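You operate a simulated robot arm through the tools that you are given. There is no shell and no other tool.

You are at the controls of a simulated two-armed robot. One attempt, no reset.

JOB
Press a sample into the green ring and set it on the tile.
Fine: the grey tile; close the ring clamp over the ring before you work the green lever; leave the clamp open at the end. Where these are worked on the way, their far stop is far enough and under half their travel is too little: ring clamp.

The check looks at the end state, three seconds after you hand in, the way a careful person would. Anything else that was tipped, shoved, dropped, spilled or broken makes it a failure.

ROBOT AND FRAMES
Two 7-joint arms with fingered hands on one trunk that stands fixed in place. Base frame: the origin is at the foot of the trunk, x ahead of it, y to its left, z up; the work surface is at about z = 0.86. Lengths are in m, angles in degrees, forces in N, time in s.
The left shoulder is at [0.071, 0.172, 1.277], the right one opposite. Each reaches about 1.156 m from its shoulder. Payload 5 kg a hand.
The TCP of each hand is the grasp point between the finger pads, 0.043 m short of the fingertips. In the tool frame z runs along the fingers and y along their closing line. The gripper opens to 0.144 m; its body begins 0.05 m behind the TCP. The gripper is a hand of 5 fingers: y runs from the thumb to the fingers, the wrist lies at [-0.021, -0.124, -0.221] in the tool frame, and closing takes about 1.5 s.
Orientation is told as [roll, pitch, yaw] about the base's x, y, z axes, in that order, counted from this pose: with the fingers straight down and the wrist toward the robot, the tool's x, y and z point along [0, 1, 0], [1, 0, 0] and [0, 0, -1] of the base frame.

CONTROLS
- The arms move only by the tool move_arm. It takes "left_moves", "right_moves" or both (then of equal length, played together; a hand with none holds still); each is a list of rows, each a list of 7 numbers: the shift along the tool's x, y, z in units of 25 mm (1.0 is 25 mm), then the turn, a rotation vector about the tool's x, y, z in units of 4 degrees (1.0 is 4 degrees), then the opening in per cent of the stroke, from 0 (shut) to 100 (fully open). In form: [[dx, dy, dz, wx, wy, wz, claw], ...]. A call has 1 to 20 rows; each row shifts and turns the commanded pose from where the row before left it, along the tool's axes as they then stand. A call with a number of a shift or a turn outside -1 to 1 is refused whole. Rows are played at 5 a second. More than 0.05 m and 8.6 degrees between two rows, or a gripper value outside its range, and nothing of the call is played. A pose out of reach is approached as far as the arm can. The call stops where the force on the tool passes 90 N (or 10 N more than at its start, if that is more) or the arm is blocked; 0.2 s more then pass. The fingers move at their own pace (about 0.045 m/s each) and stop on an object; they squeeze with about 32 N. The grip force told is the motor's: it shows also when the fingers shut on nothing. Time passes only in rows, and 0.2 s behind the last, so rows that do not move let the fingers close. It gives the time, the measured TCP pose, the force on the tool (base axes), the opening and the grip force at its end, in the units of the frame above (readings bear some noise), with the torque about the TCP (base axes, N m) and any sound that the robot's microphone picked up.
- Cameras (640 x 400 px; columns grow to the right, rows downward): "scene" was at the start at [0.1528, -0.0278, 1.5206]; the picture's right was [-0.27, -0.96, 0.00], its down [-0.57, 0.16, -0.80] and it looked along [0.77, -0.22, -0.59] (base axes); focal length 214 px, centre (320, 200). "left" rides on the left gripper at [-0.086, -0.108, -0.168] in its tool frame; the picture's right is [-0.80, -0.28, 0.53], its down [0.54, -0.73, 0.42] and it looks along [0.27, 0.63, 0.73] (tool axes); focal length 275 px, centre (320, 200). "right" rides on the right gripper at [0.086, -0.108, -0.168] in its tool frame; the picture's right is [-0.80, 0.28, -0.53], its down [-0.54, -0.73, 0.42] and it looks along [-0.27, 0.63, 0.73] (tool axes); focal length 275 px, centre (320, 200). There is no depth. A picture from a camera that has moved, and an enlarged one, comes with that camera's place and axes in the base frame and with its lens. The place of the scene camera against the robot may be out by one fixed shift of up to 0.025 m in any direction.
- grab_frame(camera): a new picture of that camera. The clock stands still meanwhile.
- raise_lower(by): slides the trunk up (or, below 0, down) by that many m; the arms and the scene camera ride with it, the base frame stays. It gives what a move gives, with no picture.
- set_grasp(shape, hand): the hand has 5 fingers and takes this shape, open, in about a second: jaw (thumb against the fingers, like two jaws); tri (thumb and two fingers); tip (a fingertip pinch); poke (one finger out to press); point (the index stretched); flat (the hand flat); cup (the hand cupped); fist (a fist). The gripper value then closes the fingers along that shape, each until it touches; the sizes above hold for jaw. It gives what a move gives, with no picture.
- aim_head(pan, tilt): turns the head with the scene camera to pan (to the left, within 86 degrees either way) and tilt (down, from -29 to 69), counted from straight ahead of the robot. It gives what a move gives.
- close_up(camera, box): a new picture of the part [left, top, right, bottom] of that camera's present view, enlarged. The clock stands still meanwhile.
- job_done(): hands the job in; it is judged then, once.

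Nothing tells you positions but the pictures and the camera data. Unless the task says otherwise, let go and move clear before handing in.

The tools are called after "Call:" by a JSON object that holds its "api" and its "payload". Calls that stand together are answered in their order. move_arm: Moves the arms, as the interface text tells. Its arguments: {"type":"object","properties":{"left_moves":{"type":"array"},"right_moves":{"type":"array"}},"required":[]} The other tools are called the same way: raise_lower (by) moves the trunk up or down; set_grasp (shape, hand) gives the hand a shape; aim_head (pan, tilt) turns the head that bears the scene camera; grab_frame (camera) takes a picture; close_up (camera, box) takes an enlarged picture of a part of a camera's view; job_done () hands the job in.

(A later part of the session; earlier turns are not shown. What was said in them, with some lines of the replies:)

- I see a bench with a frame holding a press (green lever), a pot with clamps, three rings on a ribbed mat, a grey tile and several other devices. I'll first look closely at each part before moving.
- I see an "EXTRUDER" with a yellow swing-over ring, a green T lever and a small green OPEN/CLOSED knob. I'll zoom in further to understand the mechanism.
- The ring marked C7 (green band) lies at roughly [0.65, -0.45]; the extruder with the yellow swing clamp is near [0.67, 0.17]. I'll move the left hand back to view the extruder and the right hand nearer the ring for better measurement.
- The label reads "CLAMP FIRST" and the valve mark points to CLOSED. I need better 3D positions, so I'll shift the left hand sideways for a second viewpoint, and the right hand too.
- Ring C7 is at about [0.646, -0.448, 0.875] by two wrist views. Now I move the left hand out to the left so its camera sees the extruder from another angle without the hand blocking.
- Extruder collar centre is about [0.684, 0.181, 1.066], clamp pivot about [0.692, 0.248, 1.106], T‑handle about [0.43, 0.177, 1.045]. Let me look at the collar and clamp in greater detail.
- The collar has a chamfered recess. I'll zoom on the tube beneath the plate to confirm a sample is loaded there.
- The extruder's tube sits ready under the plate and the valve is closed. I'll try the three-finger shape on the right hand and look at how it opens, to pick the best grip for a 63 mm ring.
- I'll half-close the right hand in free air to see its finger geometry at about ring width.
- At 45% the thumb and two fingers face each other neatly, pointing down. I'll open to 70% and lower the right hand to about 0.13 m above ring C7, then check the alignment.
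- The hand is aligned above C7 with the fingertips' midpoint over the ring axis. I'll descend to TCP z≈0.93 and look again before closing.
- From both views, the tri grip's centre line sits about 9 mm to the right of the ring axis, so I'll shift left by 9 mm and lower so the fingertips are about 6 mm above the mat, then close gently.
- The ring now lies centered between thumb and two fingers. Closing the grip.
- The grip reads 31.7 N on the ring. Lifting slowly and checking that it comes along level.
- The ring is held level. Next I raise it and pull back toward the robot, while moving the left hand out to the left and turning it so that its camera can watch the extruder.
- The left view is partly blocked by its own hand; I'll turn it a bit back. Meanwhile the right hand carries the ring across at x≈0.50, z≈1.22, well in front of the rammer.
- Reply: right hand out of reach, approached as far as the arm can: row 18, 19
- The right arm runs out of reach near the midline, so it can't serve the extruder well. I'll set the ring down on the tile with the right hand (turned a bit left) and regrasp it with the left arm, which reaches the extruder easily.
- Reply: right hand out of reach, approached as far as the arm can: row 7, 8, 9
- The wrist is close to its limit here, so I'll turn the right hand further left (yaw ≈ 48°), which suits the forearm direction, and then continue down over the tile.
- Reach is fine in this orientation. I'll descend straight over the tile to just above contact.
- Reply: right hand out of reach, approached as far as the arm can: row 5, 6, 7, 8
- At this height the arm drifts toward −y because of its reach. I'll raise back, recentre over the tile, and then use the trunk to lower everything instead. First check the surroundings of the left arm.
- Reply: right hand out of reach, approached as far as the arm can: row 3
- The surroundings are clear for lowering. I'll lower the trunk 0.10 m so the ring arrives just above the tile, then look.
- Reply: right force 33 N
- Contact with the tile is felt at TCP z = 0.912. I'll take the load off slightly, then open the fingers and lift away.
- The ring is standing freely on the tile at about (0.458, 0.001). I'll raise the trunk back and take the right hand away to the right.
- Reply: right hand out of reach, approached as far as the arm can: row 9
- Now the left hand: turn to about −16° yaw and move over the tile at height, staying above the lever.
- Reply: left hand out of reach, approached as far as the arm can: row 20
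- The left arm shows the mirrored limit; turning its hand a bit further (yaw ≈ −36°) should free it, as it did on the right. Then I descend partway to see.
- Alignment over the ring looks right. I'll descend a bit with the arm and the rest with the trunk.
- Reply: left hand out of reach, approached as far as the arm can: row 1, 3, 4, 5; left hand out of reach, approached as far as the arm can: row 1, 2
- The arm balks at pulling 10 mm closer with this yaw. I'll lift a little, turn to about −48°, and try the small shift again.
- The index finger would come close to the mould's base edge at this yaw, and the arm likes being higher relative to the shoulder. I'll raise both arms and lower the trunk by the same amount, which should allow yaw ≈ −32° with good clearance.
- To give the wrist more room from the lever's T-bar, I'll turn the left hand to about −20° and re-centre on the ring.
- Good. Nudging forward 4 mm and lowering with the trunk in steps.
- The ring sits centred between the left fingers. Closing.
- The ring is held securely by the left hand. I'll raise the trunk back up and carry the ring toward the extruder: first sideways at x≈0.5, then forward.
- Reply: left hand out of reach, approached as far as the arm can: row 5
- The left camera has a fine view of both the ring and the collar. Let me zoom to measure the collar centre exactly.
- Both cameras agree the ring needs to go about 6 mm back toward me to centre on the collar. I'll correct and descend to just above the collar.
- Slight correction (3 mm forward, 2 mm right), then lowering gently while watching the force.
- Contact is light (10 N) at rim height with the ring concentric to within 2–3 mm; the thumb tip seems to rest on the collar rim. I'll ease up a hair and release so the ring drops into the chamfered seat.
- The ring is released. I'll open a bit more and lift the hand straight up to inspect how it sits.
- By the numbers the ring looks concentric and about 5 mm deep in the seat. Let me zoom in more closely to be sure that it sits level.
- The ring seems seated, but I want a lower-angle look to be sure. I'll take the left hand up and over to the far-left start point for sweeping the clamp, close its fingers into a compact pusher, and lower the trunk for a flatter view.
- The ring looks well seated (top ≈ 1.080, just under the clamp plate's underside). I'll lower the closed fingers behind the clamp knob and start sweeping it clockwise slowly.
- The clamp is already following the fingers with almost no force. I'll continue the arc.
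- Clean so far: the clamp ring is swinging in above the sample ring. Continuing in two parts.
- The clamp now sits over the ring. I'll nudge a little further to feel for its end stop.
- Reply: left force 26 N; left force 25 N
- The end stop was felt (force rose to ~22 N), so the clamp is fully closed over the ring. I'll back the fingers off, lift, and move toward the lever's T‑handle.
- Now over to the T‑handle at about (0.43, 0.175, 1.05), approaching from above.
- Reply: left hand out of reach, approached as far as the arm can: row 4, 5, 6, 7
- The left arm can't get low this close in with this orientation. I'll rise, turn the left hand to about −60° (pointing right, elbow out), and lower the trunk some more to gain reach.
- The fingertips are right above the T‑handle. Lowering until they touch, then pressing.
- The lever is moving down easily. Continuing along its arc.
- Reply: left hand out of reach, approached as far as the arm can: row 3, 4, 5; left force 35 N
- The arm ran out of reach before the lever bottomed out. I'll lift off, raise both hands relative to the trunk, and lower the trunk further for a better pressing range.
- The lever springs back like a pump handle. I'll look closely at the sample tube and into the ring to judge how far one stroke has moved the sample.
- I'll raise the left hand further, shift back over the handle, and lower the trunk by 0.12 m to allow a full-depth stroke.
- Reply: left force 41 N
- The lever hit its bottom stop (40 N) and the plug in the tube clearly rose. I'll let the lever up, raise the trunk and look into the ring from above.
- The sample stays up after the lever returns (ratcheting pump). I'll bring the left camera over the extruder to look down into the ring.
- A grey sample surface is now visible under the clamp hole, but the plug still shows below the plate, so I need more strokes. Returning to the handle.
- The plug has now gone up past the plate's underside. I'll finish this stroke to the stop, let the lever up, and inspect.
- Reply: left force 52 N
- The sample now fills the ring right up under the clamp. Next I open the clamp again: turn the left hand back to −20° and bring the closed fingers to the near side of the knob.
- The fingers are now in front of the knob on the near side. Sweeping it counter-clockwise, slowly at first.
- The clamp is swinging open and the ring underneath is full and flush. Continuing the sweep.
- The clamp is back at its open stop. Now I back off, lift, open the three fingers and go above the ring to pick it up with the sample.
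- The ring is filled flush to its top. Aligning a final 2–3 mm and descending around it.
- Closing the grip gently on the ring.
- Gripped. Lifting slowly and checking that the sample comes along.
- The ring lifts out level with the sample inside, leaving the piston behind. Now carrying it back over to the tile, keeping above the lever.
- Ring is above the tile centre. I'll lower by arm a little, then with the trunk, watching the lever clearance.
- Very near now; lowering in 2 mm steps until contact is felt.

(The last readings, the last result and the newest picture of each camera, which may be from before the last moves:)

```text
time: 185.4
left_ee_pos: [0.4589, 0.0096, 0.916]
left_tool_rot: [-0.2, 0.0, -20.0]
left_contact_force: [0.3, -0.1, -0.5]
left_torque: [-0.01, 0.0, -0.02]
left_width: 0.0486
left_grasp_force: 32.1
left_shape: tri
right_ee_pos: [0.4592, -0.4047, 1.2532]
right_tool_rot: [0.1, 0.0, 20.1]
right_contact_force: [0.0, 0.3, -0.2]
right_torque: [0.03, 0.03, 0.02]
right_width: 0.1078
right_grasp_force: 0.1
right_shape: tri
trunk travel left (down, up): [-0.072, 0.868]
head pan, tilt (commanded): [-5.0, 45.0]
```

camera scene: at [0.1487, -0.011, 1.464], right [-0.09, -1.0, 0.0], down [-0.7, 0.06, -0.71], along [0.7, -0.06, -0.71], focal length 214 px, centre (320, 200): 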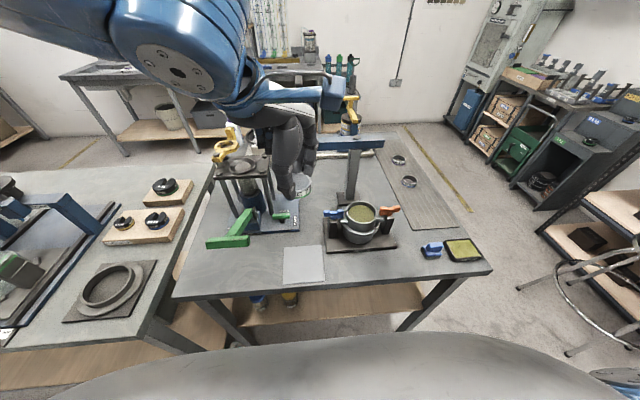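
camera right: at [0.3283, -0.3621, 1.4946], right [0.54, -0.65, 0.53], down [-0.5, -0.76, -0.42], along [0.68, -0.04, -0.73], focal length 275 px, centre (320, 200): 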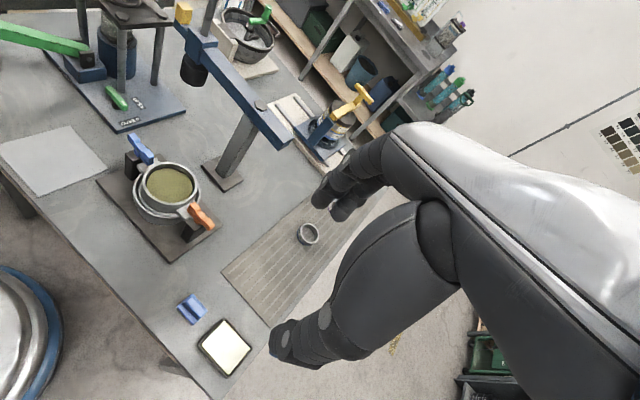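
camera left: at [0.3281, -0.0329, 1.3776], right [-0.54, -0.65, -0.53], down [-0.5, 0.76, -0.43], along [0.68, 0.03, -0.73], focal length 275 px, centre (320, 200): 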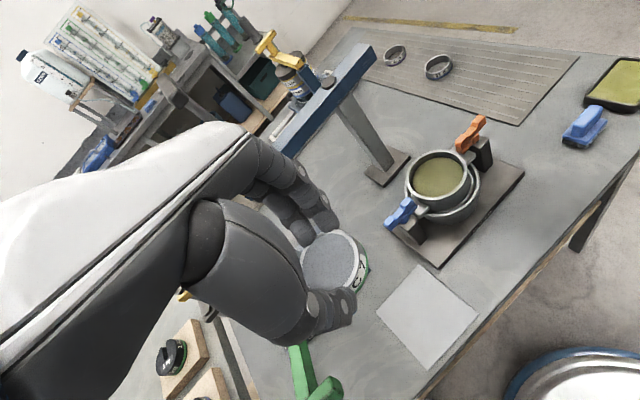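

Call:
{"api": "raise_lower", "payload": {"by": -0.0015}}

Call:
{"api": "raise_lower", "payload": {"by": -0.0015}}

Call:
{"api": "close_up", "payload": {"camera": "scene", "box": [280, 180, 340, 230]}}

```text
time: 186.0
left_ee_pos: [0.4584, 0.0105, 0.9149]
left_tool_rot: [-0.2, 0.0, -20.1]
left_contact_force: [0.1, 0.0, 0.9]
left_torque: [-0.04, -0.04, -0.03]
left_width: 0.0484
left_grasp_force: 31.9
left_shape: tri
right_ee_pos: [0.4606, -0.4033, 1.2518]
right_tool_rot: [0.0, 0.0, 20.0]
right_contact_force: [0.1, 0.6, 1.0]
right_torque: [0.04, 0.0, -0.02]
right_width: 0.1078
right_grasp_force: 0.0
right_shape: tri
trunk travel left (down, up): [-0.071, 0.869]
head pan, tilt (commanded): [-5.0, 45.0]
```

```text
time: 186.5
left_ee_pos: [0.4598, 0.0112, 0.9133]
left_tool_rot: [-0.2, -0.1, -20.1]
left_contact_force: [0.7, 1.4, 11.6]
left_torque: [0.07, 0.03, 0.03]
left_width: 0.0493
left_grasp_force: 31.9
left_shape: tri
right_ee_pos: [0.459, -0.4036, 1.2511]
right_tool_rot: [0.0, 0.0, 20.0]
right_contact_force: [0.2, 0.1, -0.6]
right_torque: [-0.01, 0.0, -0.03]
right_width: 0.1078
right_grasp_force: 0.1
right_shape: tri
trunk travel left (down, up): [-0.069, 0.87]
head pan, tilt (commanded): [-5.0, 45.0]
```

```text
8.00 times, centred on (310, 205) of scene
camera zoom: at [0.1489, -0.0113, 1.2027], right [-0.09, -1.0, 0.0], down [-0.7, 0.06, -0.71], along [0.7, -0.06, -0.71], focal length 1716 px, centre (400, 160)
```

zoom: 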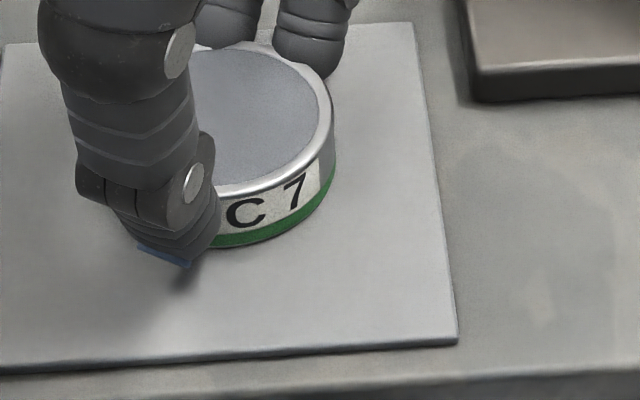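

Contact with the tile: 11.6 N. Releasing the ring gently.

Call:
{"api": "move_arm", "payload": {"left_moves": [[0, 0, -0.03, 0, 0, 0, 30], [0, 0, 0, 0, 0, 0, 36], [0, 0, 0, 0, 0, 0, 40], [0, 0, 0, 0, 0, 0, 45], [0, 0, 0, 0, 0, 0, 50], [0, 0, 0, 0, 0, 0, 55], [0, 0, 0, 0, 0, 0, 60], [0, 0, 0, 0, 0, 0, 60]]}}

Call:
{"api": "close_up", "payload": {"camera": "left", "box": [240, 150, 460, 370]}}

Call:
{"api": "close_up", "payload": {"camera": "scene", "box": [280, 180, 340, 230]}}

```text
time: 188.3
left_ee_pos: [0.4597, 0.0108, 0.9139]
left_tool_rot: [-0.2, 0.1, -20.1]
left_contact_force: [0.2, 1.2, 0.2]
left_torque: [-0.02, 0.03, 0.01]
left_width: 0.0859
left_grasp_force: 0.1
left_shape: tri
right_ee_pos: [0.4591, -0.4037, 1.2507]
right_tool_rot: [0.0, 0.0, 20.0]
right_contact_force: [-0.6, 1.1, 0.4]
right_torque: [0.04, 0.0, -0.01]
right_width: 0.1078
right_grasp_force: 0.1
right_shape: tri
trunk travel left (down, up): [-0.069, 0.87]
head pan, tilt (commanded): [-5.0, 45.0]
```

```text
1.82 times, centred on (350, 260) of left
camera zoom: at [0.3288, -0.0326, 1.0812], right [-0.54, -0.65, -0.53], down [-0.5, 0.76, -0.42], along [0.68, 0.03, -0.73], focal length 500 px, centre (266, 91)
```

zoom: 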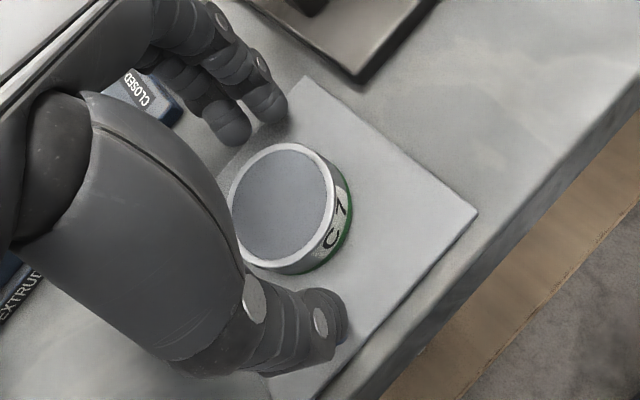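

```text
8.00 times, centred on (310, 205) of scene
camera zoom: at [0.1494, -0.0115, 1.2024], right [-0.09, -1.0, 0.0], down [-0.7, 0.06, -0.71], along [0.7, -0.06, -0.71], focal length 1716 px, centre (400, 160)
```

zoom: 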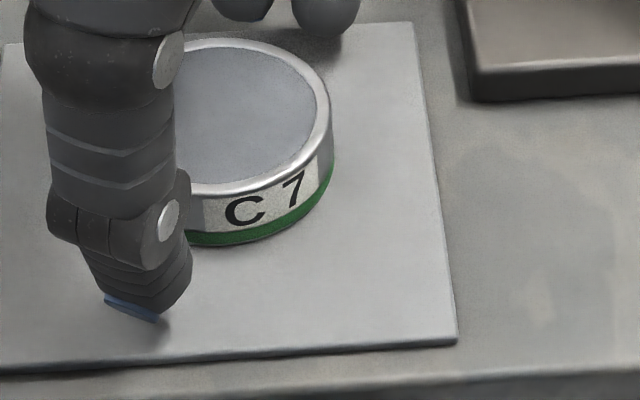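

The filled ring stands flat on the tile and the fingers are clear. Raising straight up with the trunk, then moving the left hand away.

Call:
{"api": "raise_lower", "payload": {"by": 0.28}}

Call:
{"api": "move_arm", "payload": {"left_moves": [[0, 0, -0.8, 0, 0, 0, 60], [0, 0, -0.8, 0, 0, 0, 60], [0.85, -0.15, -0.4, 0, 0, 0, 60], [0.85, -0.15, -0.4, 0, 0, 0, 60], [0.85, -0.15, -0.4, 0, 0, 0, 60], [0.85, -0.15, -0.2, 0, 0, 0, 60], [0.85, -0.15, 0, 0, 0, 0, 60], [0.85, -0.15, 0, 0, 0, 0, 60], [0.85, -0.15, 0, 0, 0, 0, 60], [0.85, -0.15, 0, 0, 0, 0, 60], [0.85, -0.15, 0, 0, 0, 0, 60], [0.85, -0.15, 0, 0, 0, 0, 60], [0.85, -0.15, 0, 0, 0, 0, 60], [0.85, -0.15, 0, 0, 0, 0, 60], [0.85, -0.15, 0, 0, 0, 0, 60]]}}

Call:
{"api": "grab_frame", "payload": {"camera": "scene"}}

Call:
{"api": "close_up", "payload": {"camera": "scene", "box": [190, 120, 340, 300]}}

```text
time: 191.1
left_ee_pos: [0.4584, 0.0111, 1.1927]
left_tool_rot: [-0.3, -0.1, -20.0]
left_contact_force: [-0.4, 0.3, 0.4]
left_torque: [0.03, 0.0, 0.03]
left_width: 0.0859
left_grasp_force: 0.1
left_shape: tri
right_ee_pos: [0.4597, -0.4044, 1.5297]
right_tool_rot: [0.0, 0.0, 20.0]
right_contact_force: [0.9, 0.0, -0.6]
right_torque: [-0.04, 0.01, 0.01]
right_width: 0.1077
right_grasp_force: 0.0
right_shape: tri
trunk travel left (down, up): [-0.349, 0.59]
head pan, tilt (commanded): [-5.0, 45.0]
```

```text
time: 194.3
left_ee_pos: [0.5065, 0.2874, 1.2667]
left_tool_rot: [-0.2, 0.0, -20.1]
left_contact_force: [-0.3, 0.3, -0.5]
left_torque: [-0.04, 0.02, 0.05]
left_width: 0.0862
left_grasp_force: 0.1
left_shape: tri
right_ee_pos: [0.4598, -0.4021, 1.5307]
right_tool_rot: [0.0, 0.1, 20.0]
right_contact_force: [0.0, 0.1, -0.2]
right_torque: [-0.03, 0.03, -0.04]
right_width: 0.108
right_grasp_force: 0.0
right_shape: tri
trunk travel left (down, up): [-0.349, 0.59]
head pan, tilt (commanded): [-5.0, 45.0]
```

```text
taken
camera scene: at [0.1494, -0.01, 1.4825], right [-0.09, -1.0, 0.0], down [-0.7, 0.06, -0.71], along [0.7, -0.06, -0.71], focal length 214 px, centre (320, 200)
```

scene: 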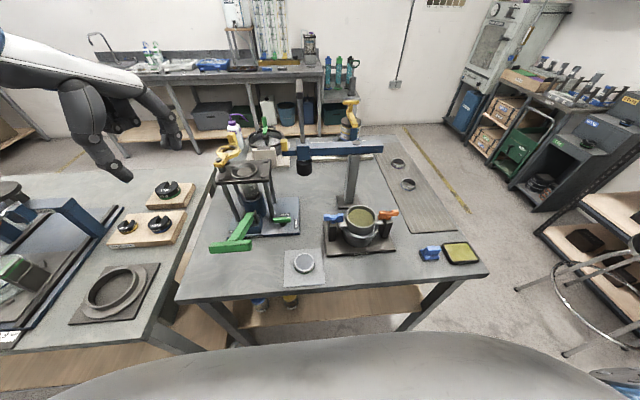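

```text
2.22 times, centred on (265, 210) of scene
camera zoom: at [0.1494, -0.01, 1.4825], right [-0.09, -1.0, 0.0], down [-0.7, 0.06, -0.71], along [0.7, -0.06, -0.71], focal length 477 px, centre (442, 178)
```

zoom: 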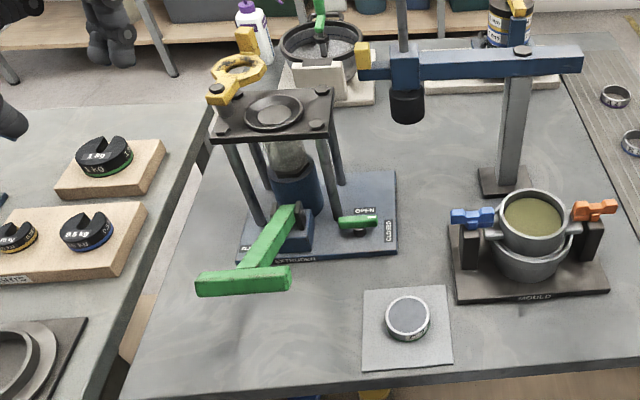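

Call:
{"api": "close_up", "payload": {"camera": "scene", "box": [285, 240, 325, 290]}}

Call:
{"api": "close_up", "payload": {"camera": "scene", "box": [205, 120, 275, 190]}}

Call:
{"api": "grab_frame", "payload": {"camera": "left"}}

```text
8.00 times, centred on (305, 265) of scene
camera zoom: at [0.1494, -0.01, 1.4825], right [-0.09, -1.0, 0.0], down [-0.7, 0.06, -0.71], along [0.7, -0.06, -0.71], focal length 1716 px, centre (440, -320)
```

zoom: 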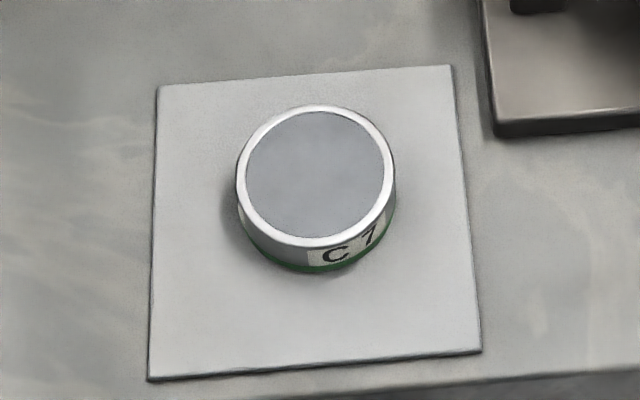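

```text
5.71 times, centred on (240, 155) of scene
camera zoom: at [0.1494, -0.01, 1.4825], right [-0.09, -1.0, 0.0], down [-0.7, 0.06, -0.71], along [0.7, -0.06, -0.71], focal length 1226 px, centre (777, 457)
```

zoom: 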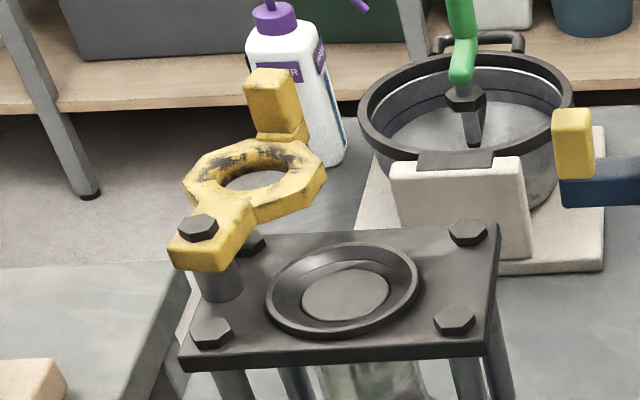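

```text
taken
camera left: at [0.3755, 0.2449, 1.4345], right [-0.54, -0.65, -0.53], down [-0.5, 0.76, -0.43], along [0.68, 0.03, -0.73], focal length 275 px, centre (320, 200)
```

left: 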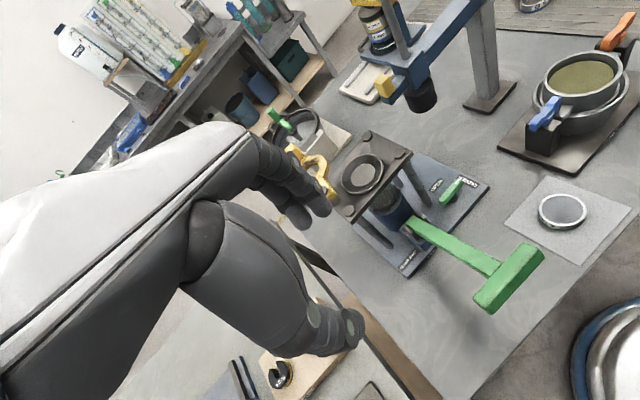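

Everything is in order: ring C7 is full and flat on the tile, the clamp is open, the lever is back up, and nothing else has moved. I'll draw the left hand a bit further clear before handing in.

Call:
{"api": "move_arm", "payload": {"left_moves": [[0.6, -0.5, -0.6, 0, 0, 0, 60], [0.6, -0.5, -0.6, 0, 0, 0, 60], [0.6, -0.5, -0.6, 0, 0, 0, 60], [0.6, -0.5, -0.6, 0, 0, 0, 60], [0.6, -0.3, -0.6, 0, 0, 0, 60], [0, 0, 0, 0, 0, 0, 60]]}}

Call:
{"api": "grab_frame", "payload": {"camera": "scene"}}

```text
time: 195.7
left_ee_pos: [0.4803, 0.3768, 1.3436]
left_tool_rot: [-0.3, 0.0, -20.1]
left_contact_force: [0.0, 0.5, 0.4]
left_torque: [-0.04, -0.03, 0.03]
left_width: 0.086
left_grasp_force: 0.1
left_shape: tri
right_ee_pos: [0.4596, -0.4049, 1.5312]
right_tool_rot: [0.0, 0.0, 20.0]
right_contact_force: [0.0, -0.1, -0.9]
right_torque: [0.0, 0.03, 0.04]
right_width: 0.1078
right_grasp_force: 0.1
right_shape: tri
trunk travel left (down, up): [-0.349, 0.59]
head pan, tilt (commanded): [-5.0, 45.0]
```

```text
taken
camera scene: at [0.1498, -0.0121, 1.4824], right [-0.09, -1.0, 0.0], down [-0.7, 0.06, -0.71], along [0.7, -0.06, -0.71], focal length 214 px, centre (320, 200)
```

scene: 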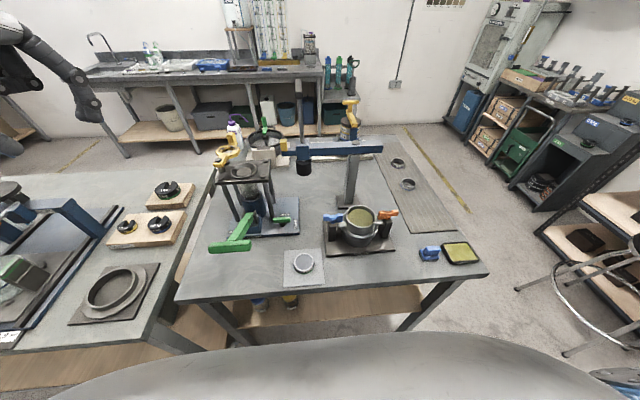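

The filled green ring rests on the grey tile, the clamp is open, and both hands are clear of everything. I'm handing in the job.

Call:
{"api": "job_done", "payload": {}}

```text
The job is handed in.
```

I pressed a sample into the green ring (C7) and handed the job in. The ring is full to its top edge and sits flat on the grey tile. The result of the check hasn't come back.

- **Clamp:** I closed it to its stop over the ring before touching the lever. It is open now, and I measure it roughly 5° short of where it started.
- **Lever:** It works like a pump and springs back up after each press. It took three strokes to fill the ring. I left the valve set to CLOSED, as I found it.
- **Extra step:** The right arm could not reach the extruder, so I set the empty ring on the tile once and picked it up again with the left hand.
- **Everything else:** In the last pictures nothing else appears tipped or moved. Both hands are clear.
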